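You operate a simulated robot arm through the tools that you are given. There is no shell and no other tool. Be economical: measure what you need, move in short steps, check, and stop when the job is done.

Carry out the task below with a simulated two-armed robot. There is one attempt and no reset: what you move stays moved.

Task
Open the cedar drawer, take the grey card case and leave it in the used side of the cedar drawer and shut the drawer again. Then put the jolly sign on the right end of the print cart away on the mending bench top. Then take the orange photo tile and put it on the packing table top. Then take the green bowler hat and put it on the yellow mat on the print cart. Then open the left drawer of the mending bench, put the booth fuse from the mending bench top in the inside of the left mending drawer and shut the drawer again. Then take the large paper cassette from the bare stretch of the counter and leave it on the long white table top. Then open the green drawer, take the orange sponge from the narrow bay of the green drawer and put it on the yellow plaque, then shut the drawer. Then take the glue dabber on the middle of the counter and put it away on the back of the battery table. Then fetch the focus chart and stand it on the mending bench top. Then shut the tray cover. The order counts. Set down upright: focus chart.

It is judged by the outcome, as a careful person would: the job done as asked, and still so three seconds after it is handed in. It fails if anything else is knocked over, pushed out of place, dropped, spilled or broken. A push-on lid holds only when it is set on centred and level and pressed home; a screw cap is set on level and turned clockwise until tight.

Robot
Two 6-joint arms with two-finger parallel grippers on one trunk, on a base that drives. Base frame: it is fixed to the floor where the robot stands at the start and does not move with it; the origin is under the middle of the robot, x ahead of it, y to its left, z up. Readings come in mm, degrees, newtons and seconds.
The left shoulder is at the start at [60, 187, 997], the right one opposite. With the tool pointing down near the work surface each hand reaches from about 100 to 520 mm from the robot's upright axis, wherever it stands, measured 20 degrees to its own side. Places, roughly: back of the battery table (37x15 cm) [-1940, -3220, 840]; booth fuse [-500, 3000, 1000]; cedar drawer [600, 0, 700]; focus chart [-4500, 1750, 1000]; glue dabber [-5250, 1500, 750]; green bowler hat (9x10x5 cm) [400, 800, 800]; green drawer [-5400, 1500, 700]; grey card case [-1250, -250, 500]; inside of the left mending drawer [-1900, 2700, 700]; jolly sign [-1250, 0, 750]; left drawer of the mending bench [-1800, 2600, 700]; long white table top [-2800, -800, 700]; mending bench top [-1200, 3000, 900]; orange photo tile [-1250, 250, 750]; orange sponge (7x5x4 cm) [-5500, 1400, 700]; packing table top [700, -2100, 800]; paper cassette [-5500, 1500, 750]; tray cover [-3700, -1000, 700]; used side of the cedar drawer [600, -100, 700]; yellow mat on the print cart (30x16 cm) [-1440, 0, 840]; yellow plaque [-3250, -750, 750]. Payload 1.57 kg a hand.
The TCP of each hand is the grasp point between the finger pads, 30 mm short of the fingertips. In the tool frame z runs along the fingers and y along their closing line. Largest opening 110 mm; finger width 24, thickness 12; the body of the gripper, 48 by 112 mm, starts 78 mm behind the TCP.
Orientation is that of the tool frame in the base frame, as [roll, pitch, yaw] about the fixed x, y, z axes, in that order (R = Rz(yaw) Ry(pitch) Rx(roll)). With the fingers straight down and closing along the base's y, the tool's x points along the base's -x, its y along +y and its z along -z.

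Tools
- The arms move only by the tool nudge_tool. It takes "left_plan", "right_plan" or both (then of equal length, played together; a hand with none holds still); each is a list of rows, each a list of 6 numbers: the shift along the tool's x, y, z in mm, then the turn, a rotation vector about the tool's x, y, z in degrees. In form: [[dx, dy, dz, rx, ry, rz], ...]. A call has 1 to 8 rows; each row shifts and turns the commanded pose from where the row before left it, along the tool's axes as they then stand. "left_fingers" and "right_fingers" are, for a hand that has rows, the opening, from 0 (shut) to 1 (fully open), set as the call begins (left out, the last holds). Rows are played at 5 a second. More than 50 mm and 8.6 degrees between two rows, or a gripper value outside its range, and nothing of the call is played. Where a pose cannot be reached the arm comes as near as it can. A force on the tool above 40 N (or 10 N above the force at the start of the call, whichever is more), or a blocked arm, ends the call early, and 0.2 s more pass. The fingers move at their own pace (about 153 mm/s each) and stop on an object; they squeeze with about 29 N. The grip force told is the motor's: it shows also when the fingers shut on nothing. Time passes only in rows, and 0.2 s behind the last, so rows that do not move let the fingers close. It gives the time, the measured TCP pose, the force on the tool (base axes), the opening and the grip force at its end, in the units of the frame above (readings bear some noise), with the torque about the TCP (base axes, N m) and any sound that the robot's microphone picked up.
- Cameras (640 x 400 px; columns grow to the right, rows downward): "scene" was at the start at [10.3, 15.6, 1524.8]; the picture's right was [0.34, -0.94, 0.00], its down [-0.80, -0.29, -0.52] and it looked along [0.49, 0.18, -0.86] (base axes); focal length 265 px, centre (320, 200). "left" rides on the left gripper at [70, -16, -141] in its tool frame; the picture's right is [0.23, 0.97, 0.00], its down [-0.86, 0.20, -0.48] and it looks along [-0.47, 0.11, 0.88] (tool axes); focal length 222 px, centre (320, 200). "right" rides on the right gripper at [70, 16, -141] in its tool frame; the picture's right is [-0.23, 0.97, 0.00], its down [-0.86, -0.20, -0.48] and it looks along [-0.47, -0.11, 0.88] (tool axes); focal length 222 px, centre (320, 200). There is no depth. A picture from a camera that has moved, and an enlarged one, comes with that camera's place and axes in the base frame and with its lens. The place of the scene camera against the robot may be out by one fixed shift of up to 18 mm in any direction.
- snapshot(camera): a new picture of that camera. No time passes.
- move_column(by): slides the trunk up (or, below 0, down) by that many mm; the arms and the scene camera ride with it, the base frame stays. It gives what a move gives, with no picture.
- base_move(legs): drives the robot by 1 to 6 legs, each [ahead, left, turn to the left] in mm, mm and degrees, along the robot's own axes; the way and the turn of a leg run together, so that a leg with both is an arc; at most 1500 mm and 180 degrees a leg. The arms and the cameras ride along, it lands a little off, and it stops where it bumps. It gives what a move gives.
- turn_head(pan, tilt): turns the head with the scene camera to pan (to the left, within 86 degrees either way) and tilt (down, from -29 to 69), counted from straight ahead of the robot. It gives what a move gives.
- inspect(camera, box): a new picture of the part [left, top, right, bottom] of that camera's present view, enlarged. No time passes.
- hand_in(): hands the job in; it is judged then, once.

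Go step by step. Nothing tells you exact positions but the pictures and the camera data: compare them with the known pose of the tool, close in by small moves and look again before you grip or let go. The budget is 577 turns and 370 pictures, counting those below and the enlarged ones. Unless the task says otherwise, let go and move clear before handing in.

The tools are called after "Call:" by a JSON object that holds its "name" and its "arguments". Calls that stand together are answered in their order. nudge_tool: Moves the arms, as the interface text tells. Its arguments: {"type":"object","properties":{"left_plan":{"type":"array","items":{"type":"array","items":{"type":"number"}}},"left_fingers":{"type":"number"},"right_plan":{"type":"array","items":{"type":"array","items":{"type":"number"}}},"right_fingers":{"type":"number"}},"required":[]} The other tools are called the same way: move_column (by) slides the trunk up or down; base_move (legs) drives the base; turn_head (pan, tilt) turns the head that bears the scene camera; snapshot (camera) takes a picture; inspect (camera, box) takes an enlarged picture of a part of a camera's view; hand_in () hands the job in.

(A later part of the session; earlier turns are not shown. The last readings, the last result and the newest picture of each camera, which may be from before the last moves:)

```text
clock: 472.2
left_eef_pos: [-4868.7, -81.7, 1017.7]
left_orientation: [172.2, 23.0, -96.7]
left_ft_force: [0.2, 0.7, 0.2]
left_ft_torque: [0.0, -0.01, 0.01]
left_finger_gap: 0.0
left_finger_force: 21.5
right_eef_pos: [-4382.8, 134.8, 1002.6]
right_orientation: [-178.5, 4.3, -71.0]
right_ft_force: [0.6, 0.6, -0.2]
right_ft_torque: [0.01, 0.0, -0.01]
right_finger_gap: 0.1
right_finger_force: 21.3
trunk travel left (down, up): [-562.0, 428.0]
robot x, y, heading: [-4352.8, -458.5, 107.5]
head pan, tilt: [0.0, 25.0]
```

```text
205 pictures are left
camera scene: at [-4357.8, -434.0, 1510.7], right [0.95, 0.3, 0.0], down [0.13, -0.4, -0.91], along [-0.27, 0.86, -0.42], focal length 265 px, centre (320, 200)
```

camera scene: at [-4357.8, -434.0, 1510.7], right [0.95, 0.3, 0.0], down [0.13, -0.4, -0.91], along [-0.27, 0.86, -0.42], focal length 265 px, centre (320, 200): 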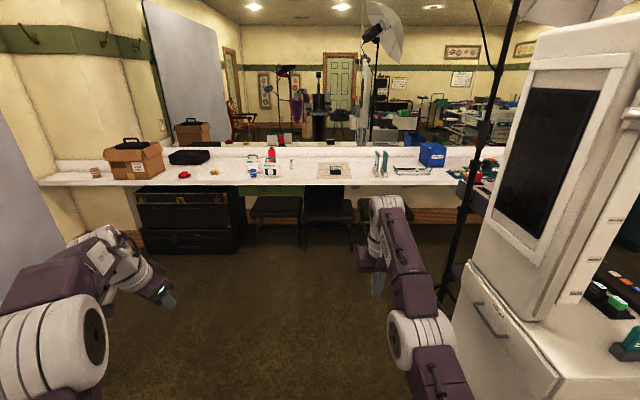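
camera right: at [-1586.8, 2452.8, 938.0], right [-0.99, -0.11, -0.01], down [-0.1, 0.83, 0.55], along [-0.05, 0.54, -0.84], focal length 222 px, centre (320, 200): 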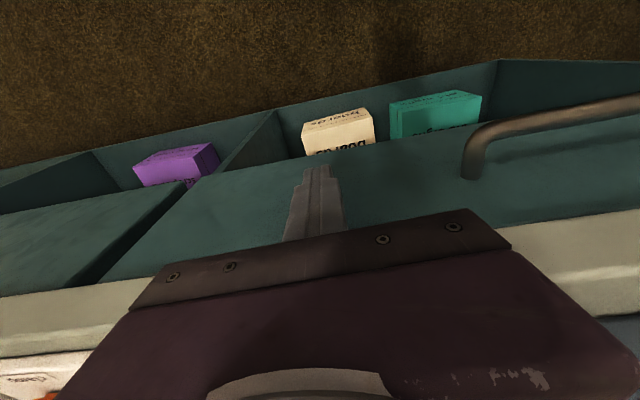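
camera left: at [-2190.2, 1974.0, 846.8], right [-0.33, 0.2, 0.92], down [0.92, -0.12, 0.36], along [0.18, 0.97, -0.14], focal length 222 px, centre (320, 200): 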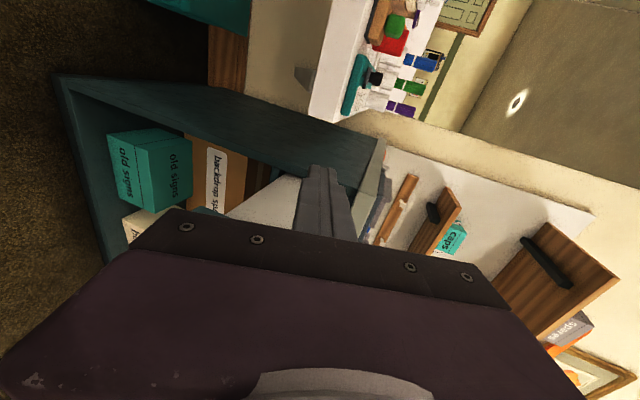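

The far counter is ahead. I drive toward it.

Call:
{"name": "base_move", "arguments": {"legs": [[1000, 60, 0.3]]}}

Call:
{"name": "turn_head", "arguments": {"pan": 0, "tilt": 35}}

Call:
{"name": "snapshot", "arguments": {"camera": "scene"}}

Call:
{"name": "inspect", "arguments": {"camera": "scene", "box": [0, 90, 320, 290]}}

Call:
{"name": "inspect", "arguments": {"camera": "scene", "box": [300, 90, 620, 290]}}

```text
clock: 477.4
left_eef_pos: [-5233.7, 854.0, 1019.3]
left_orientation: [172.2, 23.0, -96.3]
left_ft_force: [-0.3, -1.1, 0.3]
left_ft_torque: [0.01, 0.05, 0.01]
left_finger_gap: 0.2
left_finger_force: 21.4
right_eef_pos: [-4749.7, 1071.5, 1002.5]
right_orientation: [-178.4, 4.3, -70.6]
right_ft_force: [0.1, 0.3, 0.1]
right_ft_torque: [0.0, -0.02, 0.02]
right_finger_gap: 0.2
right_finger_force: 21.5
trunk travel left (down, up): [-562.0, 428.0]
robot x, y, heading: [-4719.0, 481.8, 107.8]
head pan, tilt: [0.0, 25.0]
```

```text
clock: 478.2
left_eef_pos: [-5235.3, 854.0, 1018.6]
left_orientation: [172.2, 22.9, -96.3]
left_ft_force: [-0.5, -0.4, 1.4]
left_ft_torque: [0.01, 0.01, 0.03]
left_finger_gap: 0.0
left_finger_force: 22.2
right_eef_pos: [-4749.8, 1072.6, 1002.0]
right_orientation: [-178.4, 4.3, -70.5]
right_ft_force: [0.4, 0.4, -0.3]
right_ft_torque: [0.0, -0.02, -0.02]
right_finger_gap: 0.1
right_finger_force: 21.3
trunk travel left (down, up): [-562.0, 428.0]
robot x, y, heading: [-4719.4, 476.2, 107.7]
head pan, tilt: [0.0, 35.0]
```

```text
204 pictures are left
camera scene: at [-4721.1, 499.9, 1495.0], right [0.95, 0.31, 0.0], down [0.18, -0.55, -0.82], along [-0.25, 0.78, -0.57], focal length 265 px, centre (320, 200)
```

scene: 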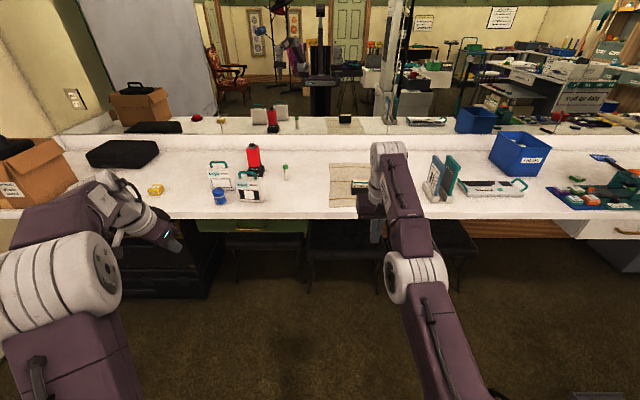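

```text
2.00 times, centred on (160, 190) of scene
camera zoom: at [-4721.1, 499.9, 1495.0], right [0.95, 0.31, 0.0], down [0.18, -0.55, -0.82], along [-0.25, 0.78, -0.57], focal length 529 px, centre (640, 220)
```

zoom: 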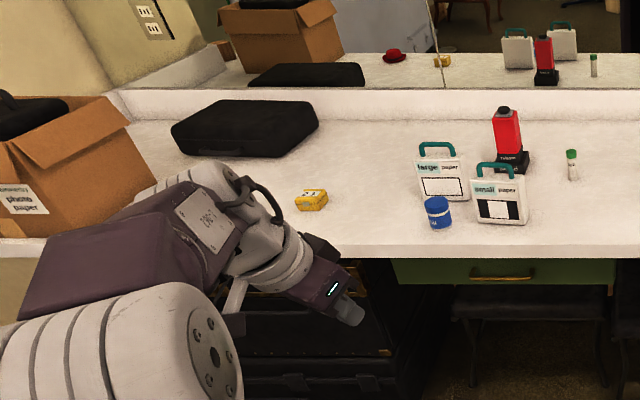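

```text
2.00 times, centred on (460, 190) of scene
camera zoom: at [-4721.1, 499.9, 1495.0], right [0.95, 0.31, 0.0], down [0.18, -0.55, -0.82], along [-0.25, 0.78, -0.57], focal length 529 px, centre (40, 220)
```

zoom: 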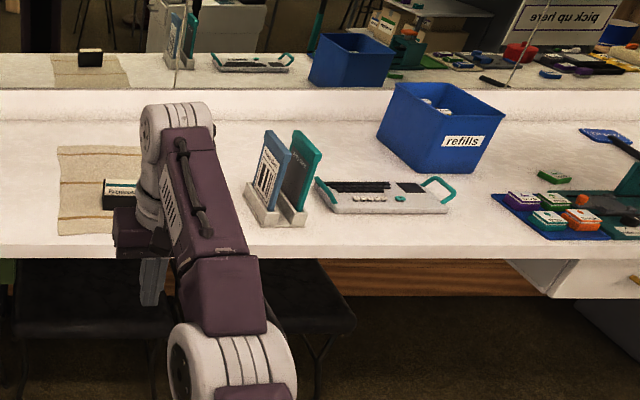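

I see the upright "large paper" cassette with a teal handle at about [-5575, 1450], next to "small paper". I turn the left hand so it closes front-to-back across the handle.

Call:
{"name": "nudge_tool", "arguments": {"left_plan": [[0, 0, 0, 0, 0, 8.3], [0, 0, 0, 0, 0, 8.3], [0, 0, 0, 0, 0, 8.3], [0, 0, 0, 0, 0, 8.3], [0, 0, 0, 0, 0, 8.3], [0, 0, 0, 0, 0, 8.3], [0, 0, 0, 0, 0, 8.3], [0, 0, 0, 0, 0, 8.3]], "left_fingers": 0.6}}

Call:
{"name": "base_move", "arguments": {"legs": [[400, 290, 0.3]]}}

Call:
{"name": "turn_head", "arguments": {"pan": 20, "tilt": 40}}

Call:
{"name": "snapshot", "arguments": {"camera": "scene"}}

Call:
{"name": "snapshot", "arguments": {"camera": "left"}}

```text
clock: 480.0
left_eef_pos: [-5233.7, 853.9, 1018.8]
left_orientation: [156.0, 2.3, -161.6]
left_ft_force: [-0.7, 0.0, -0.1]
left_ft_torque: [0.01, 0.02, -0.02]
left_finger_gap: 65.9
left_finger_force: 0.0
right_eef_pos: [-4751.0, 1072.5, 1002.5]
right_orientation: [-178.6, 4.3, -70.6]
right_ft_force: [0.3, 0.3, -0.3]
right_ft_torque: [0.0, 0.0, 0.03]
right_finger_gap: 0.0
right_finger_force: 20.9
trunk travel left (down, up): [-562.0, 428.0]
robot x, y, heading: [-4716.4, 483.4, 107.9]
head pan, tilt: [0.0, 35.0]
```

```text
clock: 482.9
left_eef_pos: [-5639.0, 1134.1, 1018.3]
left_orientation: [156.0, 2.3, -161.1]
left_ft_force: [-0.1, 0.3, 0.1]
left_ft_torque: [-0.02, -0.01, 0.0]
left_finger_gap: 66.0
left_finger_force: 0.1
right_eef_pos: [-5155.6, 1356.7, 1003.7]
right_orientation: [-178.5, 4.4, -70.2]
right_ft_force: [-0.1, -0.2, -0.6]
right_ft_torque: [-0.01, 0.0, 0.03]
right_finger_gap: 0.2
right_finger_force: 21.0
trunk travel left (down, up): [-562.0, 428.0]
robot x, y, heading: [-5118.0, 770.2, 108.6]
head pan, tilt: [0.0, 35.0]
```

```text
clock: 483.7
left_eef_pos: [-5638.2, 1135.1, 1018.3]
left_orientation: [156.0, 2.2, -161.1]
left_ft_force: [0.5, -0.2, -1.0]
left_ft_torque: [0.01, -0.02, -0.01]
left_finger_gap: 66.1
left_finger_force: 0.1
right_eef_pos: [-5155.1, 1356.9, 1002.1]
right_orientation: [-178.4, 4.2, -70.1]
right_ft_force: [-0.3, 0.3, 0.6]
right_ft_torque: [0.01, 0.02, 0.0]
right_finger_gap: 0.0
right_finger_force: 21.9
trunk travel left (down, up): [-562.0, 428.0]
robot x, y, heading: [-5121.1, 762.2, 108.6]
head pan, tilt: [20.0, 40.0]
```

```text
201 pictures are left
camera scene: at [-5146.1, 768.4, 1487.4], right [0.78, 0.62, 0.0], down [0.4, -0.5, -0.77], along [-0.48, 0.6, -0.64], focal length 265 px, centre (320, 200)
```

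scene: 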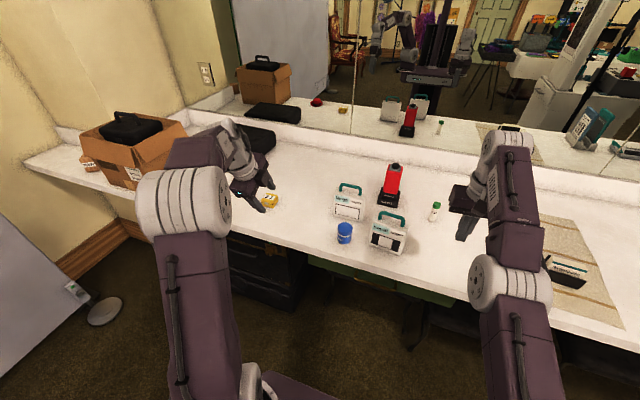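

```text
200 pictures are left
camera left: at [-5685.7, 1042.9, 1138.6], right [-0.52, 0.76, 0.39], down [0.79, 0.26, 0.55], along [0.32, 0.59, -0.74], focal length 222 px, centre (320, 200)
```

left: 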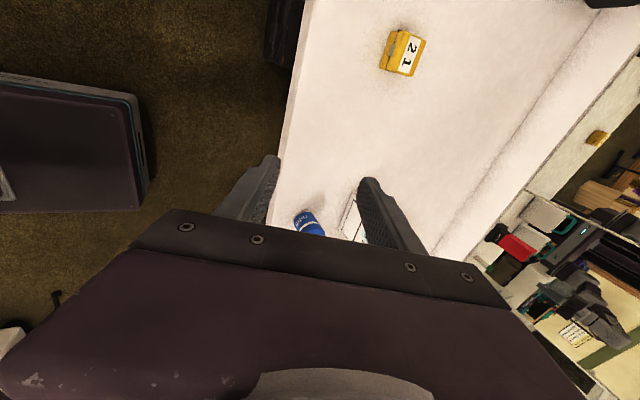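

I move ahead and right to bring the left hand near the cassette's handle.

Call:
{"name": "base_move", "arguments": {"legs": [[235, -150, 0]]}}

Call:
{"name": "snapshot", "arguments": {"camera": "left"}}

Call:
{"name": "snapshot", "arguments": {"camera": "scene"}}

```text
clock: 485.6
left_eef_pos: [-5570.5, 1409.1, 1018.1]
left_orientation: [156.0, 2.3, -161.2]
left_ft_force: [0.7, -0.3, -0.3]
left_ft_torque: [0.0, 0.01, 0.01]
left_finger_gap: 66.2
left_finger_force: 0.0
right_eef_pos: [-5090.1, 1630.3, 1001.4]
right_orientation: [-178.5, 4.3, -70.2]
right_ft_force: [-0.9, 0.0, 0.4]
right_ft_torque: [-0.01, -0.02, 0.01]
right_finger_gap: 0.1
right_finger_force: 21.0
trunk travel left (down, up): [-562.0, 428.0]
robot x, y, heading: [-5054.1, 1039.7, 108.4]
head pan, tilt: [20.0, 40.0]
```

```text
199 pictures are left
camera left: at [-5619.3, 1317.0, 1138.5], right [-0.52, 0.76, 0.39], down [0.79, 0.26, 0.55], along [0.32, 0.59, -0.74], focal length 222 px, centre (320, 200)
```

left: 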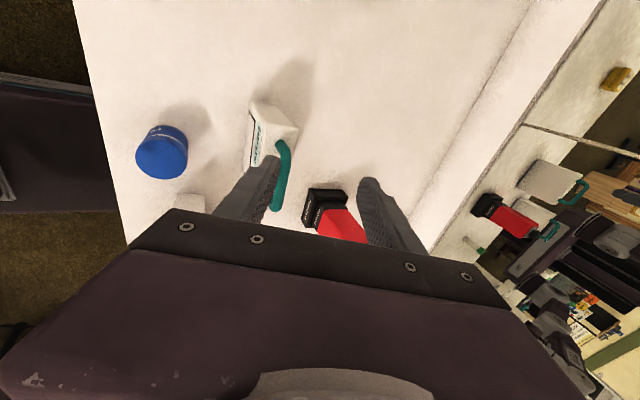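

```text
198 pictures are left
camera scene: at [-5079.9, 1042.3, 1487.4], right [0.78, 0.62, 0.0], down [0.4, -0.5, -0.77], along [-0.48, 0.6, -0.64], focal length 265 px, centre (320, 200)
```

scene: 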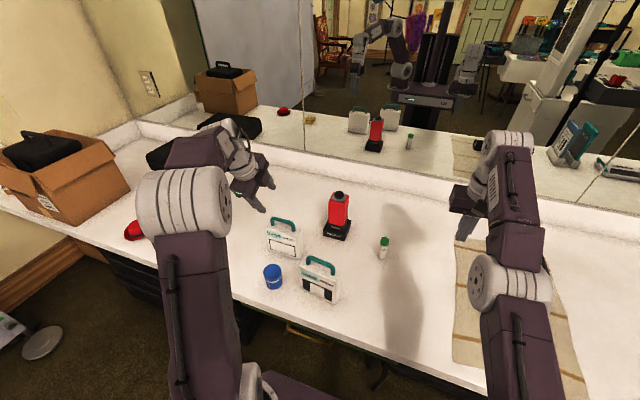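

The handle bar center triangulates to about [-5530, 1431, 912]. I move over it partway.

Call:
{"name": "nudge_tool", "arguments": {"left_plan": [[-22, -10, 20, 0, 0, 0], [-23, -10, 20, 0, 0, 0]]}}

Call:
{"name": "snapshot", "arguments": {"camera": "left"}}

```text
clock: 486.2
left_eef_pos: [-5525.7, 1422.1, 975.9]
left_orientation: [156.0, 2.3, -161.1]
left_ft_force: [-0.4, -0.8, 1.6]
left_ft_torque: [0.0, 0.0, -0.01]
left_finger_gap: 66.1
left_finger_force: 0.2
right_eef_pos: [-5087.8, 1630.7, 1002.8]
right_orientation: [-178.5, 4.3, -70.2]
right_ft_force: [-0.8, 0.0, -0.7]
right_ft_torque: [0.02, -0.03, 0.0]
right_finger_gap: 0.0
right_finger_force: 21.4
trunk travel left (down, up): [-562.0, 428.0]
robot x, y, heading: [-5055.8, 1039.8, 108.6]
head pan, tilt: [20.0, 40.0]
```

```text
197 pictures are left
camera left: at [-5573.8, 1330.1, 1096.1], right [-0.52, 0.76, 0.39], down [0.79, 0.26, 0.55], along [0.32, 0.59, -0.74], focal length 222 px, centre (320, 200)
```

left: 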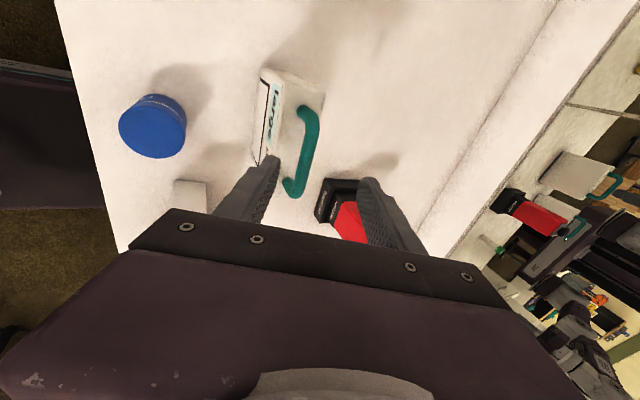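

Call:
{"name": "nudge_tool", "arguments": {"left_plan": [[1, -8, 28, 0, 0, 0], [0, -8, 28, 0, 0, 0]]}}

Call:
{"name": "snapshot", "arguments": {"camera": "left"}}

```text
clock: 486.8
left_eef_pos: [-5530.3, 1429.6, 943.1]
left_orientation: [154.7, 2.0, -160.9]
left_ft_force: [5.4, -3.2, 14.5]
left_ft_torque: [-0.46, -0.15, 0.08]
left_finger_gap: 64.4
left_finger_force: 0.1
right_eef_pos: [-5088.9, 1630.1, 1002.7]
right_orientation: [-178.6, 4.4, -70.1]
right_ft_force: [-0.4, 0.3, 0.0]
right_ft_torque: [-0.02, 0.01, 0.03]
right_finger_gap: 0.1
right_finger_force: 21.2
trunk travel left (down, up): [-562.0, 428.0]
robot x, y, heading: [-5052.1, 1037.9, 108.6]
head pan, tilt: [20.0, 40.0]
stopped in row 2 (left hand): the force on the tool passed its limit at 55 N (the readings are from after the stop); the commanded pose is now the measured one
```

```text
196 pictures are left
camera left: at [-5575.1, 1335.4, 1061.9], right [-0.52, 0.75, 0.41], down [0.8, 0.25, 0.55], along [0.31, 0.61, -0.73], focal length 222 px, centre (320, 200)
```

left: 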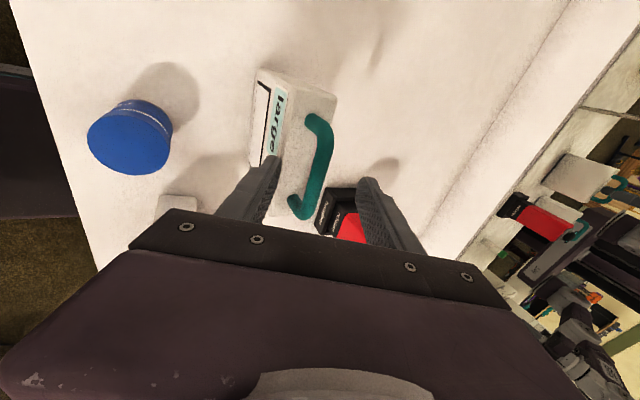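

A finger met the cassette's top edge. I lift 8 mm, shift 11 mm toward the robot side, narrow the opening and look.

Call:
{"name": "nudge_tool", "arguments": {"left_plan": [[0, -5, -8, 0, 0, 0], [4, -6, 0, 0, 0, 0]], "left_fingers": 0.4}}

Call:
{"name": "inspect", "arguments": {"camera": "left", "box": [200, 60, 440, 230]}}

```text
clock: 487.4
left_eef_pos: [-5528.7, 1415.8, 943.4]
left_orientation: [155.0, 2.1, -161.0]
left_ft_force: [-0.6, 0.0, -0.1]
left_ft_torque: [0.01, 0.01, 0.01]
left_finger_gap: 44.0
left_finger_force: 0.0
right_eef_pos: [-5089.9, 1631.0, 1002.4]
right_orientation: [-178.6, 4.2, -70.0]
right_ft_force: [-0.5, 0.0, 0.1]
right_ft_torque: [0.03, -0.02, -0.01]
right_finger_gap: 0.0
right_finger_force: 21.4
trunk travel left (down, up): [-562.0, 428.0]
robot x, y, heading: [-5051.9, 1040.0, 108.6]
head pan, tilt: [20.0, 40.0]
```

```text
2.35 times, centred on (320, 145) of left
camera zoom: at [-5576.7, 1322.2, 1061.9], right [-0.52, 0.76, 0.4], down [0.8, 0.25, 0.55], along [0.31, 0.6, -0.73], focal length 523 px, centre (320, 329)
```

zoom: 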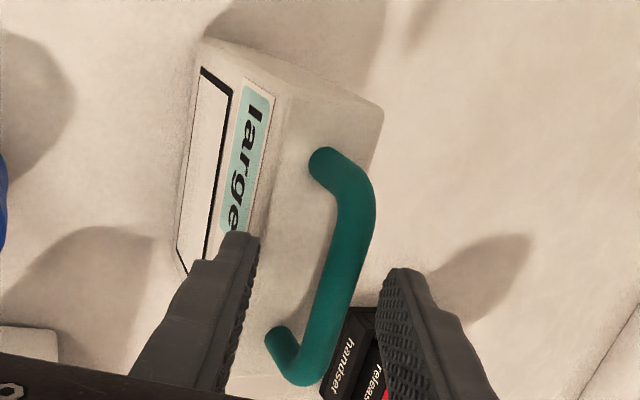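

The bar is between the fingers. I advance 14 mm along the tool and close.

Call:
{"name": "nudge_tool", "arguments": {"left_plan": [[0, 4, 7, 0, 0, 0], [0, 0, 7, 0, 0, 0]]}}

Call:
{"name": "inspect", "arguments": {"camera": "left", "box": [200, 60, 440, 230]}}

```text
clock: 488.0
left_eef_pos: [-5531.1, 1420.4, 938.6]
left_orientation: [154.3, 1.8, -161.1]
left_ft_force: [0.2, -12.2, 40.2]
left_ft_torque: [-1.01, 0.18, 0.01]
left_finger_gap: 38.0
left_finger_force: 0.1
right_eef_pos: [-5086.2, 1625.7, 1005.0]
right_orientation: [-178.6, 4.7, -70.1]
right_ft_force: [-0.1, -0.5, -0.2]
right_ft_torque: [-0.01, 0.04, 0.03]
right_finger_gap: 0.0
right_finger_force: 21.2
trunk travel left (down, up): [-562.0, 428.0]
robot x, y, heading: [-5052.6, 1041.8, 108.4]
head pan, tilt: [20.0, 40.0]
```

```text
2.35 times, centred on (320, 145) of left
camera zoom: at [-5576.6, 1326.2, 1057.7], right [-0.51, 0.75, 0.41], down [0.8, 0.25, 0.54], along [0.31, 0.61, -0.73], focal length 523 px, centre (320, 329)
```

zoom: 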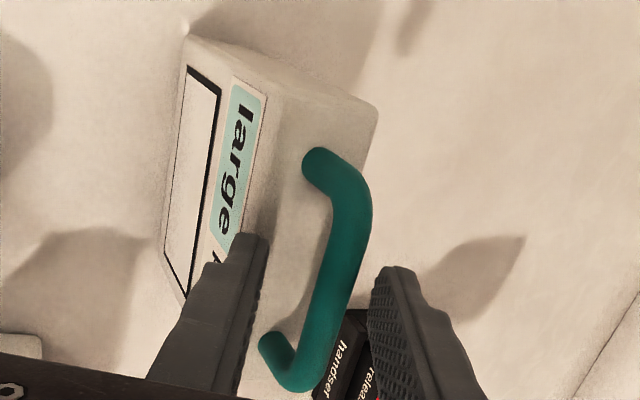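

Call:
{"name": "nudge_tool", "arguments": {"left_plan": [[0, 0, -2, 0, 0, 0], [0, 0, 0, 0, 0, 0], [0, 0, 0, 0, 0, 0], [0, 0, 0, 0, 0, 0]], "left_fingers": 0}}

Call:
{"name": "inspect", "arguments": {"camera": "left", "box": [200, 60, 440, 230]}}

```text
clock: 489.0
left_eef_pos: [-5530.1, 1423.2, 935.1]
left_orientation: [154.7, 2.0, -161.2]
left_ft_force: [-1.9, 1.3, 27.9]
left_ft_torque: [0.04, 0.39, -0.36]
left_finger_gap: 11.5
left_finger_force: 28.7
right_eef_pos: [-5087.0, 1628.7, 1003.0]
right_orientation: [-178.6, 4.5, -70.0]
right_ft_force: [-0.1, -0.1, -0.2]
right_ft_torque: [-0.01, -0.02, -0.01]
right_finger_gap: 0.2
right_finger_force: 21.3
trunk travel left (down, up): [-562.0, 428.0]
robot x, y, heading: [-5052.5, 1037.6, 108.6]
head pan, tilt: [20.0, 40.0]
```

```text
2.35 times, centred on (320, 145) of left
camera zoom: at [-5576.4, 1329.4, 1055.0], right [-0.51, 0.76, 0.41], down [0.8, 0.25, 0.55], along [0.31, 0.61, -0.73], focal length 523 px, centre (320, 329)
```

zoom: 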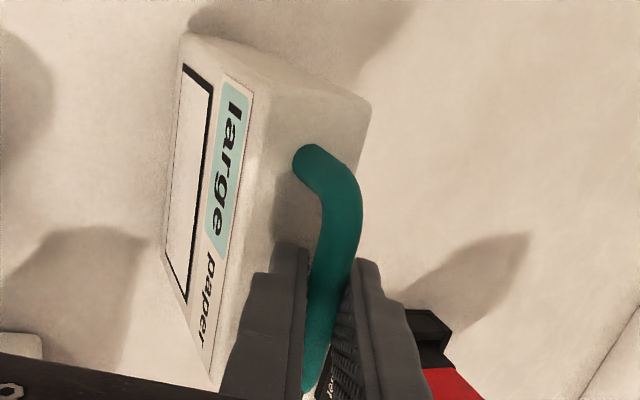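

The handle is gripped (11.5 mm). I lift with the column and check.

Call:
{"name": "move_column", "arguments": {"by": 60}}

Call:
{"name": "snapshot", "arguments": {"camera": "left"}}

Call:
{"name": "snapshot", "arguments": {"camera": "scene"}}

```text
clock: 490.0
left_eef_pos: [-5532.8, 1424.4, 992.6]
left_orientation: [155.2, 2.2, -161.0]
left_ft_force: [0.4, 0.3, -4.1]
left_ft_torque: [-0.03, -0.01, 0.01]
left_finger_gap: 11.5
left_finger_force: 29.2
right_eef_pos: [-5089.9, 1631.0, 1061.5]
right_orientation: [-178.4, 4.3, -70.1]
right_ft_force: [0.2, 0.7, 0.3]
right_ft_torque: [-0.03, -0.03, 0.03]
right_finger_gap: 0.2
right_finger_force: 21.3
trunk travel left (down, up): [-622.0, 368.0]
robot x, y, heading: [-5053.8, 1040.1, 108.6]
head pan, tilt: [20.0, 40.0]
```

```text
192 pictures are left
camera left: at [-5579.1, 1331.0, 1112.0], right [-0.52, 0.76, 0.4], down [0.8, 0.25, 0.55], along [0.32, 0.6, -0.73], focal length 222 px, centre (320, 200)
```

left: 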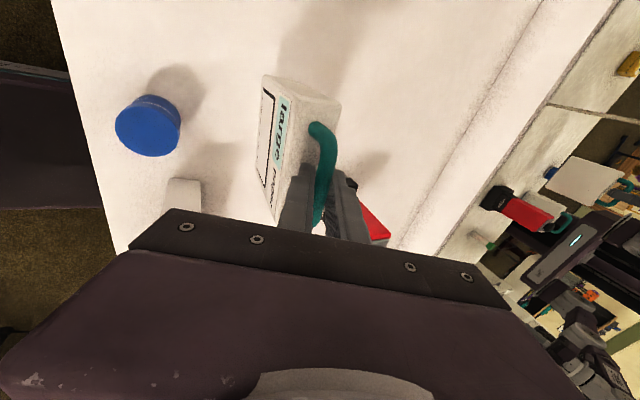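

```text
191 pictures are left
camera scene: at [-5080.7, 1042.5, 1547.3], right [0.78, 0.62, 0.0], down [0.4, -0.5, -0.77], along [-0.48, 0.6, -0.64], focal length 265 px, centre (320, 200)
```

scene: 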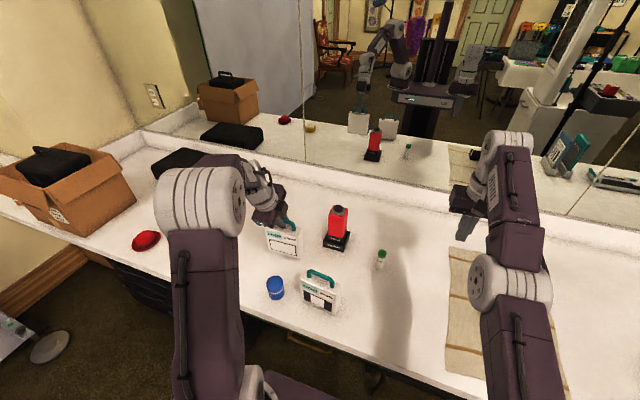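

The cassette hangs well. I raise the column, retrace my way back and turn toward the white table.

Call:
{"name": "move_column", "arguments": {"by": 280}}

Call:
{"name": "base_move", "arguments": {"legs": [[-820, -60, -0.6], [-800, -60, 0], [0, 0, 180]]}}

Call:
{"name": "turn_head", "arguments": {"pan": 20, "tilt": 35}}

Call:
{"name": "snapshot", "arguments": {"camera": "scene"}}

```text
clock: 492.8
left_eef_pos: [-5531.7, 1425.1, 1272.7]
left_orientation: [155.1, 2.1, -161.0]
left_ft_force: [0.9, 0.1, -3.9]
left_ft_torque: [-0.03, -0.04, -0.04]
left_finger_gap: 11.6
left_finger_force: 29.5
right_eef_pos: [-5090.8, 1631.6, 1341.8]
right_orientation: [-178.4, 4.3, -70.1]
right_ft_force: [0.5, 0.2, -0.2]
right_ft_torque: [0.03, 0.04, 0.01]
right_finger_gap: 0.0
right_finger_force: 21.3
trunk travel left (down, up): [-902.0, 88.0]
robot x, y, heading: [-5052.7, 1037.8, 108.5]
head pan, tilt: [20.0, 40.0]
```

```text
clock: 508.5
left_eef_pos: [-3955.8, -854.4, 1272.4]
left_orientation: [155.1, 2.1, 18.6]
left_ft_force: [0.5, 0.2, -3.7]
left_ft_torque: [0.0, -0.01, 0.01]
left_finger_gap: 11.2
left_finger_force: 28.8
right_eef_pos: [-4399.7, -1057.3, 1342.5]
right_orientation: [-178.6, 4.3, 109.5]
right_ft_force: [-0.3, 0.3, 0.2]
right_ft_torque: [0.03, 0.01, -0.02]
right_finger_gap: 0.0
right_finger_force: 21.2
trunk travel left (down, up): [-902.0, 88.0]
robot x, y, heading: [-4431.6, -463.5, -71.9]
head pan, tilt: [20.0, 40.0]
```

```text
clock: 509.1
left_eef_pos: [-3956.2, -853.5, 1272.5]
left_orientation: [155.1, 2.1, 18.6]
left_ft_force: [0.8, -0.3, -3.0]
left_ft_torque: [0.0, 0.01, -0.01]
left_finger_gap: 11.4
left_finger_force: 28.5
right_eef_pos: [-4399.4, -1057.1, 1342.6]
right_orientation: [-178.4, 4.3, 109.5]
right_ft_force: [-0.4, -0.6, -0.1]
right_ft_torque: [0.02, 0.02, 0.02]
right_finger_gap: 0.0
right_finger_force: 21.9
trunk travel left (down, up): [-902.0, 88.0]
robot x, y, heading: [-4435.3, -463.9, -72.0]
head pan, tilt: [20.0, 35.0]
```

```text
190 pictures are left
camera scene: at [-4390.4, -486.4, 1834.9], right [-0.79, -0.62, 0.0], down [-0.35, 0.45, -0.82], along [0.5, -0.64, -0.57], focal length 265 px, centre (320, 200)
```

scene: 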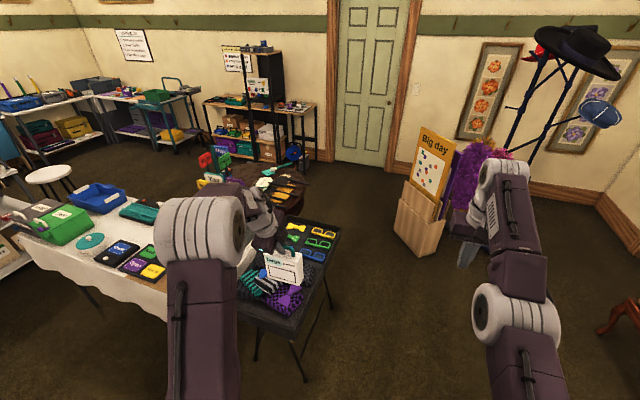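

I strafe left along the white table.

Call:
{"name": "base_move", "arguments": {"legs": [[30, 1000, 0], [0, 300, 0]]}}

Call:
{"name": "turn_head", "arguments": {"pan": 10, "tilt": 45}}

Call:
{"name": "snapshot", "arguments": {"camera": "scene"}}

```text
clock: 516.0
left_eef_pos: [-2703.0, -477.2, 1274.0]
left_orientation: [155.1, 2.0, 18.6]
left_ft_force: [-0.7, -1.0, -3.5]
left_ft_torque: [0.04, -0.02, 0.05]
left_finger_gap: 11.6
left_finger_force: 29.0
right_eef_pos: [-3148.2, -680.4, 1342.5]
right_orientation: [-178.6, 4.4, 109.5]
right_ft_force: [-0.2, 0.3, -0.4]
right_ft_torque: [-0.02, -0.01, 0.03]
right_finger_gap: 0.0
right_finger_force: 20.9
trunk travel left (down, up): [-902.0, 88.0]
robot x, y, heading: [-3181.1, -94.0, -71.9]
head pan, tilt: [20.0, 35.0]
```

```text
clock: 516.7
left_eef_pos: [-2702.4, -477.6, 1272.9]
left_orientation: [155.0, 2.1, 18.6]
left_ft_force: [0.8, 0.3, -3.3]
left_ft_torque: [0.01, -0.02, 0.05]
left_finger_gap: 11.7
left_finger_force: 29.2
right_eef_pos: [-3145.7, -681.1, 1341.9]
right_orientation: [-178.5, 4.3, 109.4]
right_ft_force: [-0.3, -0.1, -0.4]
right_ft_torque: [0.01, 0.03, -0.01]
right_finger_gap: 0.3
right_finger_force: 20.8
trunk travel left (down, up): [-902.0, 88.0]
robot x, y, heading: [-3178.9, -93.8, -72.2]
head pan, tilt: [10.0, 45.0]
```

```text
189 pictures are left
camera scene: at [-3152.8, -112.3, 1820.1], right [-0.88, -0.47, 0.0], down [-0.33, 0.62, -0.71], along [0.33, -0.62, -0.71], focal length 265 px, centre (320, 200)
```

scene: 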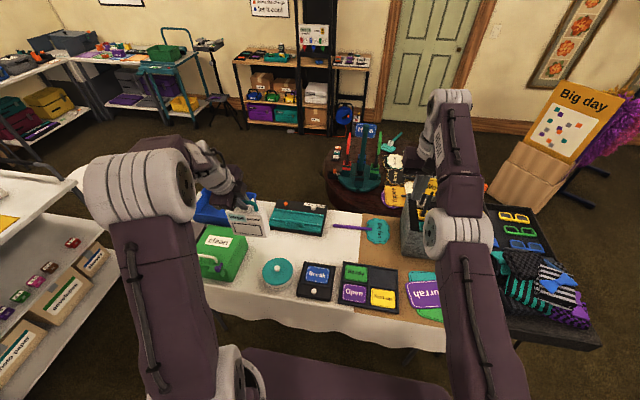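

Free white cloth lies behind the jar and plates at about [-2761, -746]. I position the base and angle it so the left shoulder is forward.

Call:
{"name": "base_move", "arguments": {"legs": [[0, 190, 0], [0, 0, -40], [60, 50, 0]]}}

Call:
{"name": "turn_head", "arguments": {"pan": 45, "tilt": 48}}

Call:
{"name": "snapshot", "arguments": {"camera": "scene"}}

Call:
{"name": "snapshot", "arguments": {"camera": "left"}}

```text
clock: 520.8
left_eef_pos: [-2863.5, -699.5, 1278.9]
left_orientation: [154.9, 1.9, -21.6]
left_ft_force: [-0.5, 1.3, -2.7]
left_ft_torque: [-0.01, -0.04, -0.01]
left_finger_gap: 11.6
left_finger_force: 28.9
right_eef_pos: [-3334.6, -567.3, 1344.5]
right_orientation: [-178.8, 4.7, 69.2]
right_ft_force: [-0.2, 0.6, 0.8]
right_ft_torque: [-0.11, -0.03, -0.01]
right_finger_gap: 0.0
right_finger_force: 21.9
trunk travel left (down, up): [-902.0, 88.0]
robot x, y, heading: [-2979.2, -102.8, -111.8]
head pan, tilt: [10.0, 45.0]
```

```text
clock: 521.8
left_eef_pos: [-2859.7, -709.0, 1272.4]
left_orientation: [155.2, 2.1, -21.6]
left_ft_force: [-0.2, -0.1, -3.1]
left_ft_torque: [0.01, 0.0, 0.03]
left_finger_gap: 11.3
left_finger_force: 28.8
right_eef_pos: [-3330.9, -578.3, 1342.0]
right_orientation: [-178.4, 4.2, 69.4]
right_ft_force: [-0.4, -0.2, -0.7]
right_ft_torque: [-0.01, 0.01, 0.01]
right_finger_gap: 0.1
right_finger_force: 21.4
trunk travel left (down, up): [-902.0, 88.0]
robot x, y, heading: [-2976.1, -102.5, -112.1]
head pan, tilt: [45.0, 48.0]
```

```text
188 pictures are left
camera scene: at [-2914.5, -131.5, 1815.8], right [-0.92, -0.39, 0.0], down [-0.29, 0.69, -0.67], along [0.26, -0.62, -0.74], focal length 265 px, centre (320, 200)
```

scene: 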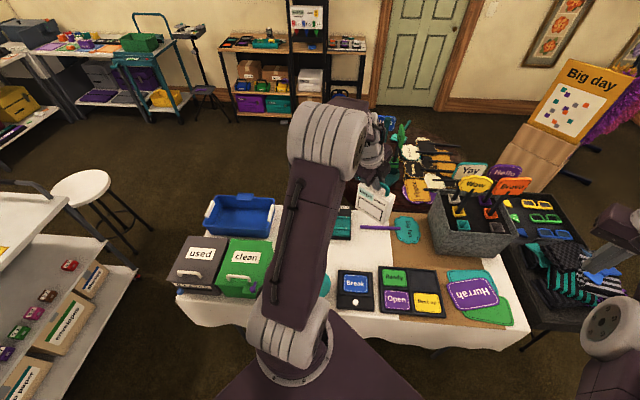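

```text
187 pictures are left
camera left: at [-2763.7, -666.9, 1391.5], right [-0.1, -0.91, 0.4], down [-0.77, 0.33, 0.55], along [-0.63, -0.25, -0.73], focal length 222 px, centre (320, 200)
```

left: 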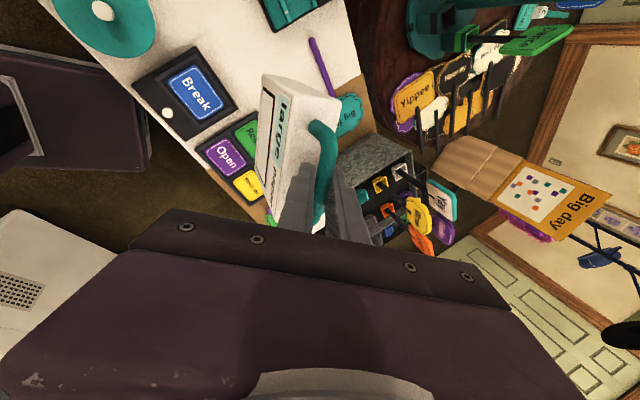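

I move the left hand 92 mm left over the free area and turn it to align the cassette with the table.

Call:
{"name": "nudge_tool", "arguments": {"left_plan": [[46, 8, 3.5, 0, 0, 0], [46, 8, 3.5, 0, 0, 0], [0, 0, 0, 0, 3.17, -6.8], [0, 0, 0, 0, 3.17, -6.8], [0, 0, 0, 0, 3.17, -6.8], [0, 0, 0, 0, 3.17, -6.8]]}}

Call:
{"name": "snapshot", "arguments": {"camera": "left"}}

```text
clock: 523.2
left_eef_pos: [-2740.1, -716.8, 1232.8]
left_orientation: [154.8, 4.5, 7.3]
left_ft_force: [0.1, 1.0, -3.2]
left_ft_torque: [0.0, 0.0, 0.0]
left_finger_gap: 11.4
left_finger_force: 29.1
left hand out of reach, approached as far as the arm can: row 4, 5, 6
right_eef_pos: [-3329.5, -577.1, 1342.8]
right_orientation: [-178.4, 4.3, 69.3]
right_ft_force: [0.1, -0.2, 0.2]
right_ft_torque: [0.0, -0.01, 0.01]
right_finger_gap: 0.1
right_finger_force: 21.1
trunk travel left (down, up): [-902.0, 88.0]
robot x, y, heading: [-2971.9, -99.9, -112.0]
head pan, tilt: [45.0, 48.0]
```

```text
186 pictures are left
camera left: at [-2672.0, -631.5, 1348.2], right [0.37, -0.84, 0.4], down [-0.81, -0.08, 0.58], along [-0.46, -0.54, -0.71], focal length 222 px, centre (320, 200)
```

left: 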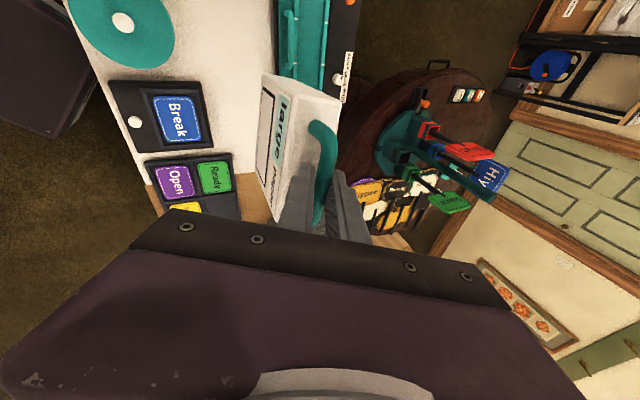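

The cassette is over a free strip about 157 mm deep. I lower with the column.

Call:
{"name": "move_column", "arguments": {"by": -260}}

Call:
{"name": "snapshot", "arguments": {"camera": "left"}}

Call:
{"name": "snapshot", "arguments": {"camera": "scene"}}

```text
clock: 525.9
left_eef_pos: [-2740.9, -717.0, 972.6]
left_orientation: [154.9, 4.5, 7.1]
left_ft_force: [0.3, 0.7, -2.7]
left_ft_torque: [-0.01, -0.03, -0.01]
left_finger_gap: 11.6
left_finger_force: 28.8
right_eef_pos: [-3330.8, -576.5, 1082.3]
right_orientation: [-178.6, 4.3, 69.4]
right_ft_force: [0.4, -0.1, -1.4]
right_ft_torque: [-0.01, -0.01, -0.01]
right_finger_gap: 0.2
right_finger_force: 21.5
trunk travel left (down, up): [-642.0, 348.0]
robot x, y, heading: [-2976.9, -100.4, -111.8]
head pan, tilt: [45.0, 48.0]
```

```text
185 pictures are left
camera left: at [-2672.5, -631.9, 1088.2], right [0.37, -0.84, 0.4], down [-0.81, -0.08, 0.58], along [-0.46, -0.53, -0.71], focal length 222 px, centre (320, 200)
```

left: 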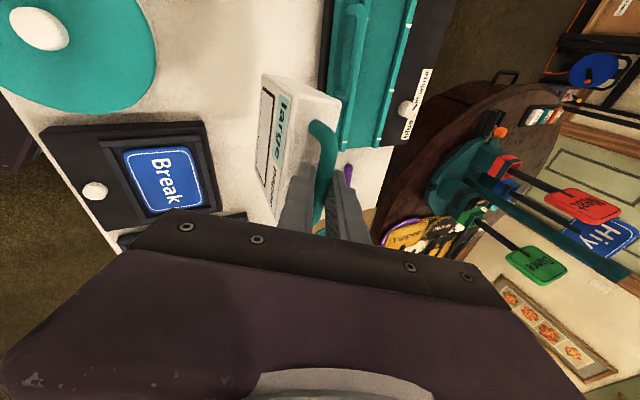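

```text
184 pictures are left
camera scene: at [-2914.9, -128.7, 1555.9], right [-0.92, -0.39, 0.0], down [-0.29, 0.68, -0.67], along [0.26, -0.62, -0.74], focal length 265 px, centre (320, 200)
```

scene: 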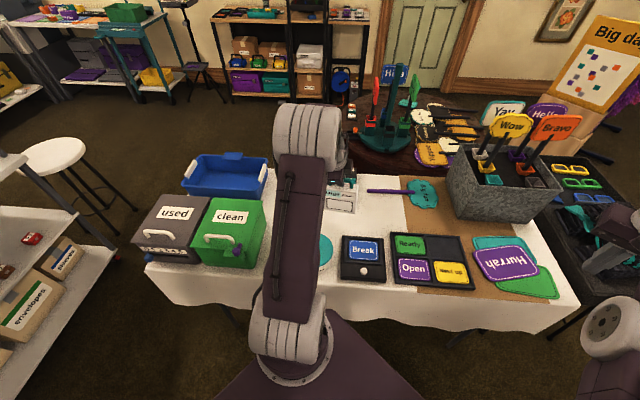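

Call:
{"name": "move_column", "arguments": {"by": -35}}

Call:
{"name": "snapshot", "arguments": {"camera": "left"}}

```text
clock: 526.7
left_eef_pos: [-2740.5, -715.9, 937.4]
left_orientation: [154.9, 4.5, 7.1]
left_ft_force: [0.0, 0.0, -2.9]
left_ft_torque: [-0.02, 0.01, 0.04]
left_finger_gap: 11.5
left_finger_force: 28.9
right_eef_pos: [-3330.2, -576.2, 1047.6]
right_orientation: [-178.5, 4.4, 69.4]
right_ft_force: [0.0, 1.3, 0.5]
right_ft_torque: [0.02, -0.01, 0.01]
right_finger_gap: 0.1
right_finger_force: 21.6
trunk travel left (down, up): [-607.0, 383.0]
robot x, y, heading: [-2973.0, -105.7, -112.0]
head pan, tilt: [45.0, 48.0]
```

```text
183 pictures are left
camera left: at [-2672.4, -631.6, 1053.3], right [0.37, -0.84, 0.4], down [-0.81, -0.08, 0.58], along [-0.46, -0.53, -0.71], focal length 222 px, centre (320, 200)
```

left: 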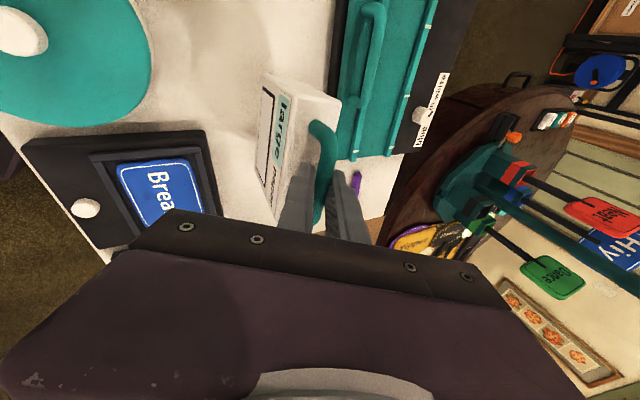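

Call:
{"name": "move_column", "arguments": {"by": -12}}

Call:
{"name": "move_column", "arguments": {"by": -6}}

```text
clock: 527.3
left_eef_pos: [-2741.9, -717.0, 926.2]
left_orientation: [154.8, 4.5, 7.2]
left_ft_force: [0.2, 0.4, -4.0]
left_ft_torque: [0.05, -0.02, -0.02]
left_finger_gap: 11.3
left_finger_force: 28.8
right_eef_pos: [-3331.1, -576.9, 1035.6]
right_orientation: [-178.5, 4.4, 69.3]
right_ft_force: [-0.1, -0.3, -0.4]
right_ft_torque: [0.03, 0.01, -0.01]
right_finger_gap: 0.0
right_finger_force: 20.8
trunk travel left (down, up): [-595.0, 395.0]
robot x, y, heading: [-2977.6, -102.4, -112.2]
head pan, tilt: [45.0, 48.0]
```

```text
clock: 527.8
left_eef_pos: [-2741.2, -716.4, 920.3]
left_orientation: [154.8, 4.5, 7.2]
left_ft_force: [-0.1, -0.2, -3.0]
left_ft_torque: [-0.04, -0.01, 0.0]
left_finger_gap: 11.2
left_finger_force: 28.6
right_eef_pos: [-3330.4, -576.1, 1029.4]
right_orientation: [-178.5, 4.4, 69.4]
right_ft_force: [0.3, 0.2, 0.2]
right_ft_torque: [-0.02, -0.01, 0.01]
right_finger_gap: 0.2
right_finger_force: 21.9
trunk travel left (down, up): [-589.0, 401.0]
robot x, y, heading: [-2974.7, -103.0, -112.2]
head pan, tilt: [45.0, 48.0]
```

Call:
{"name": "move_column", "arguments": {"by": -8}}

Call:
{"name": "move_column", "arguments": {"by": -6}}

Call:
{"name": "move_column", "arguments": {"by": -5}}

```text
clock: 528.4
left_eef_pos: [-2740.8, -715.7, 912.6]
left_orientation: [154.7, 4.4, 7.2]
left_ft_force: [0.1, -0.9, -3.0]
left_ft_torque: [0.02, -0.02, -0.01]
left_finger_gap: 11.5
left_finger_force: 28.6
right_eef_pos: [-3330.2, -576.8, 1021.4]
right_orientation: [-178.5, 4.4, 69.3]
right_ft_force: [-0.1, -0.5, -0.1]
right_ft_torque: [0.01, 0.0, 0.02]
right_finger_gap: 0.0
right_finger_force: 20.7
trunk travel left (down, up): [-581.0, 409.0]
robot x, y, heading: [-2976.1, -103.4, -112.4]
head pan, tilt: [45.0, 48.0]
```

```text
clock: 529.0
left_eef_pos: [-2741.1, -717.1, 905.8]
left_orientation: [154.8, 4.6, 7.3]
left_ft_force: [0.3, -1.0, -3.2]
left_ft_torque: [-0.01, 0.0, 0.01]
left_finger_gap: 11.5
left_finger_force: 28.6
right_eef_pos: [-3329.3, -575.5, 1014.3]
right_orientation: [-178.5, 4.3, 69.3]
right_ft_force: [0.9, -0.9, 0.4]
right_ft_torque: [0.01, 0.0, -0.05]
right_finger_gap: 0.2
right_finger_force: 21.4
trunk travel left (down, up): [-575.0, 415.0]
robot x, y, heading: [-2972.7, -104.8, -112.0]
head pan, tilt: [45.0, 48.0]
```

```text
clock: 529.5
left_eef_pos: [-2740.1, -718.2, 901.3]
left_orientation: [154.8, 4.5, 7.2]
left_ft_force: [-0.3, -1.1, -3.1]
left_ft_torque: [0.01, -0.02, 0.0]
left_finger_gap: 11.2
left_finger_force: 28.7
right_eef_pos: [-3331.2, -576.9, 1010.9]
right_orientation: [-178.4, 4.3, 69.2]
right_ft_force: [-0.7, 0.9, 0.1]
right_ft_torque: [0.01, 0.01, 0.0]
right_finger_gap: 0.0
right_finger_force: 21.0
trunk travel left (down, up): [-570.0, 420.0]
robot x, y, heading: [-2972.0, -103.8, -112.2]
head pan, tilt: [45.0, 48.0]
```

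Call:
{"name": "move_column", "arguments": {"by": -10}}

Call:
{"name": "move_column", "arguments": {"by": -6}}

Call:
{"name": "snapshot", "arguments": {"camera": "left"}}

```text
clock: 530.1
left_eef_pos: [-2743.9, -717.3, 896.6]
left_orientation: [154.1, 4.2, 7.1]
left_ft_force: [-9.0, -4.5, 32.1]
left_ft_torque: [-0.11, -0.28, -0.11]
left_finger_gap: 11.1
left_finger_force: 29.0
right_eef_pos: [-3334.2, -572.9, 1001.1]
right_orientation: [-178.8, 4.4, 69.2]
right_ft_force: [0.3, -0.2, -0.5]
right_ft_torque: [0.03, 0.0, 0.02]
right_finger_gap: 0.1
right_finger_force: 21.1
trunk travel left (down, up): [-560.0, 430.0]
robot x, y, heading: [-2973.1, -104.5, -112.1]
head pan, tilt: [45.0, 48.0]
```

```text
clock: 530.4
left_eef_pos: [-2744.0, -719.3, 895.9]
left_orientation: [153.9, 4.5, 7.1]
left_ft_force: [-7.9, 1.1, 20.3]
left_ft_torque: [0.62, 0.12, 0.2]
left_finger_gap: 11.5
left_finger_force: 29.3
right_eef_pos: [-3332.6, -574.1, 999.3]
right_orientation: [-178.6, 4.4, 69.2]
right_ft_force: [0.6, -0.3, -0.4]
right_ft_torque: [0.01, 0.04, 0.01]
right_finger_gap: 0.0
right_finger_force: 21.5
trunk travel left (down, up): [-558.0, 432.0]
robot x, y, heading: [-2975.1, -103.9, -112.4]
head pan, tilt: [45.0, 48.0]
stopped: the force on the tool passed its limit at 46 N (the readings are from after the stop); the commanded pose is now the measured one
```

```text
182 pictures are left
camera left: at [-2675.2, -632.4, 1009.6], right [0.37, -0.84, 0.41], down [-0.81, -0.07, 0.58], along [-0.46, -0.55, -0.7], focal length 222 px, centre (320, 200)
```

left: 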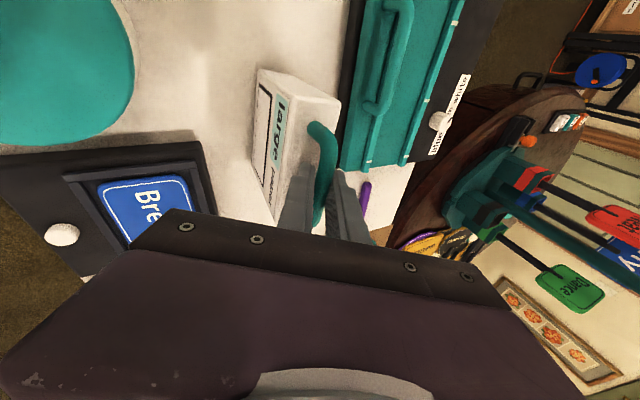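

It stands on the table. I open and withdraw along the tool axis.

Call:
{"name": "nudge_tool", "arguments": {"left_plan": [[0, 0, 0, 0, 0, 0], [0, 0, 0, 0, 0, 0], [0, 0, -25, 0, 0, 0], [0, 0, -40, 0, 0, 0], [0, 0, -40, 0, 0, 0]], "left_fingers": 0.4}}

Call:
{"name": "snapshot", "arguments": {"camera": "left"}}

```text
clock: 531.6
left_eef_pos: [-2730.6, -664.0, 978.2]
left_orientation: [153.9, 5.2, 6.9]
left_ft_force: [-1.3, -0.1, -1.1]
left_ft_torque: [-0.01, 0.0, 0.01]
left_finger_gap: 44.0
left_finger_force: 0.0
left hand out of reach, approached as far as the arm can: row 4, 5
right_eef_pos: [-3329.6, -575.9, 999.1]
right_orientation: [-178.5, 4.4, 69.3]
right_ft_force: [-0.1, -0.8, 0.2]
right_ft_torque: [-0.03, 0.03, 0.02]
right_finger_gap: 0.0
right_finger_force: 21.8
trunk travel left (down, up): [-558.0, 432.0]
robot x, y, heading: [-2975.1, -104.8, -111.9]
head pan, tilt: [45.0, 48.0]
```

```text
181 pictures are left
camera left: at [-2659.8, -578.0, 1091.6], right [0.37, -0.84, 0.41], down [-0.8, -0.06, 0.59], along [-0.47, -0.54, -0.69], focal length 222 px, centre (320, 200)
```

left: 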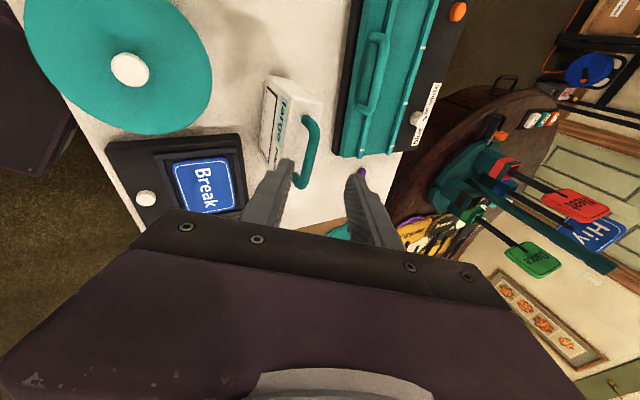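

The cassette stands upright on the table. I inspect the plates to find the yellow plaque and look for the tray cover nearby.

Call:
{"name": "move_column", "arguments": {"by": 200}}

Call:
{"name": "turn_head", "arguments": {"pan": 30, "tilt": 45}}

Call:
{"name": "inspect", "arguments": {"camera": "scene", "box": [260, 100, 580, 300]}}

Call:
{"name": "turn_head", "arguments": {"pan": 0, "tilt": 40}}

Call:
{"name": "snapshot", "arguments": {"camera": "scene"}}

```text
clock: 533.8
left_eef_pos: [-2730.0, -665.8, 1178.9]
left_orientation: [153.8, 5.2, 6.8]
left_ft_force: [-0.2, 0.0, 0.4]
left_ft_torque: [0.0, -0.03, -0.01]
left_finger_gap: 44.0
left_finger_force: 0.0
right_eef_pos: [-3331.1, -575.4, 1198.6]
right_orientation: [-178.5, 4.3, 69.3]
right_ft_force: [-0.4, 0.1, 0.1]
right_ft_torque: [0.01, -0.01, 0.01]
right_finger_gap: 0.1
right_finger_force: 21.5
trunk travel left (down, up): [-758.0, 232.0]
robot x, y, heading: [-2975.2, -104.1, -112.2]
head pan, tilt: [45.0, 48.0]
```

```text
clock: 534.6
left_eef_pos: [-2729.9, -665.9, 1179.0]
left_orientation: [153.9, 5.2, 6.8]
left_ft_force: [0.0, -0.4, -0.2]
left_ft_torque: [0.02, 0.0, 0.01]
left_finger_gap: 44.2
left_finger_force: 0.1
right_eef_pos: [-3331.1, -576.6, 1199.2]
right_orientation: [-178.5, 4.3, 69.3]
right_ft_force: [0.5, 0.3, 0.0]
right_ft_torque: [0.02, 0.02, 0.01]
right_finger_gap: 0.0
right_finger_force: 21.3
trunk travel left (down, up): [-758.0, 232.0]
robot x, y, heading: [-2976.4, -102.7, -112.0]
head pan, tilt: [30.0, 45.0]
```

```text
2.00 times, centred on (420, 200) of scene
camera zoom: at [-2934.7, -136.2, 1676.2], right [-0.99, -0.14, 0.0], down [-0.1, 0.7, -0.71], along [0.1, -0.7, -0.71], focal length 529 px, centre (120, 200)
```

zoom: 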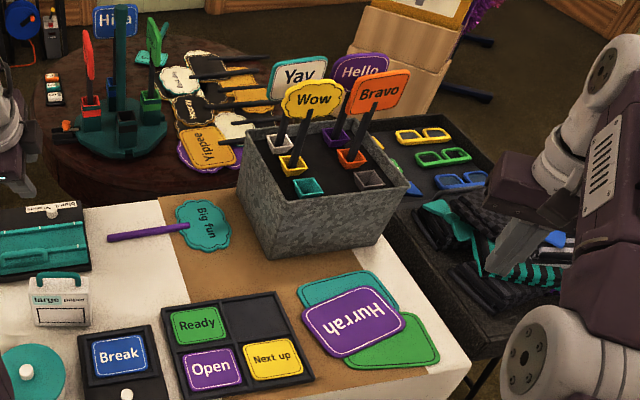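

```text
clock: 535.5
left_eef_pos: [-2730.4, -665.9, 1177.9]
left_orientation: [153.8, 5.3, 6.9]
left_ft_force: [0.0, -1.0, 0.2]
left_ft_torque: [-0.02, -0.03, 0.02]
left_finger_gap: 43.9
left_finger_force: 0.1
right_eef_pos: [-3331.5, -575.4, 1199.0]
right_orientation: [-178.4, 4.3, 69.3]
right_ft_force: [-0.1, -0.2, 0.2]
right_ft_torque: [-0.01, 0.0, 0.01]
right_finger_gap: 0.0
right_finger_force: 21.6
trunk travel left (down, up): [-758.0, 232.0]
robot x, y, heading: [-2975.2, -103.5, -112.0]
head pan, tilt: [0.0, 40.0]
```

```text
179 pictures are left
camera scene: at [-2977.8, -134.5, 1683.4], right [-0.93, 0.38, 0.0], down [0.24, 0.6, -0.77], along [-0.29, -0.71, -0.64], focal length 265 px, centre (320, 200)
```

scene: 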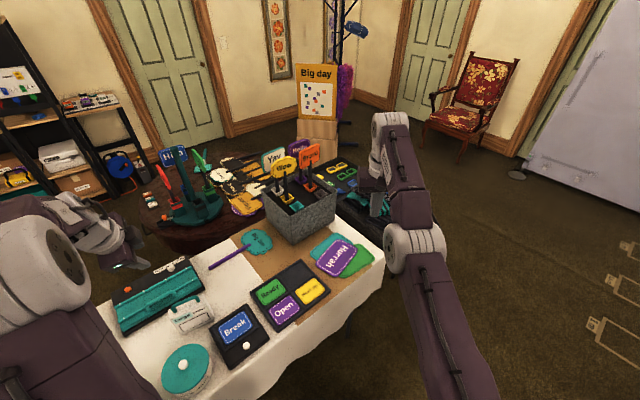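

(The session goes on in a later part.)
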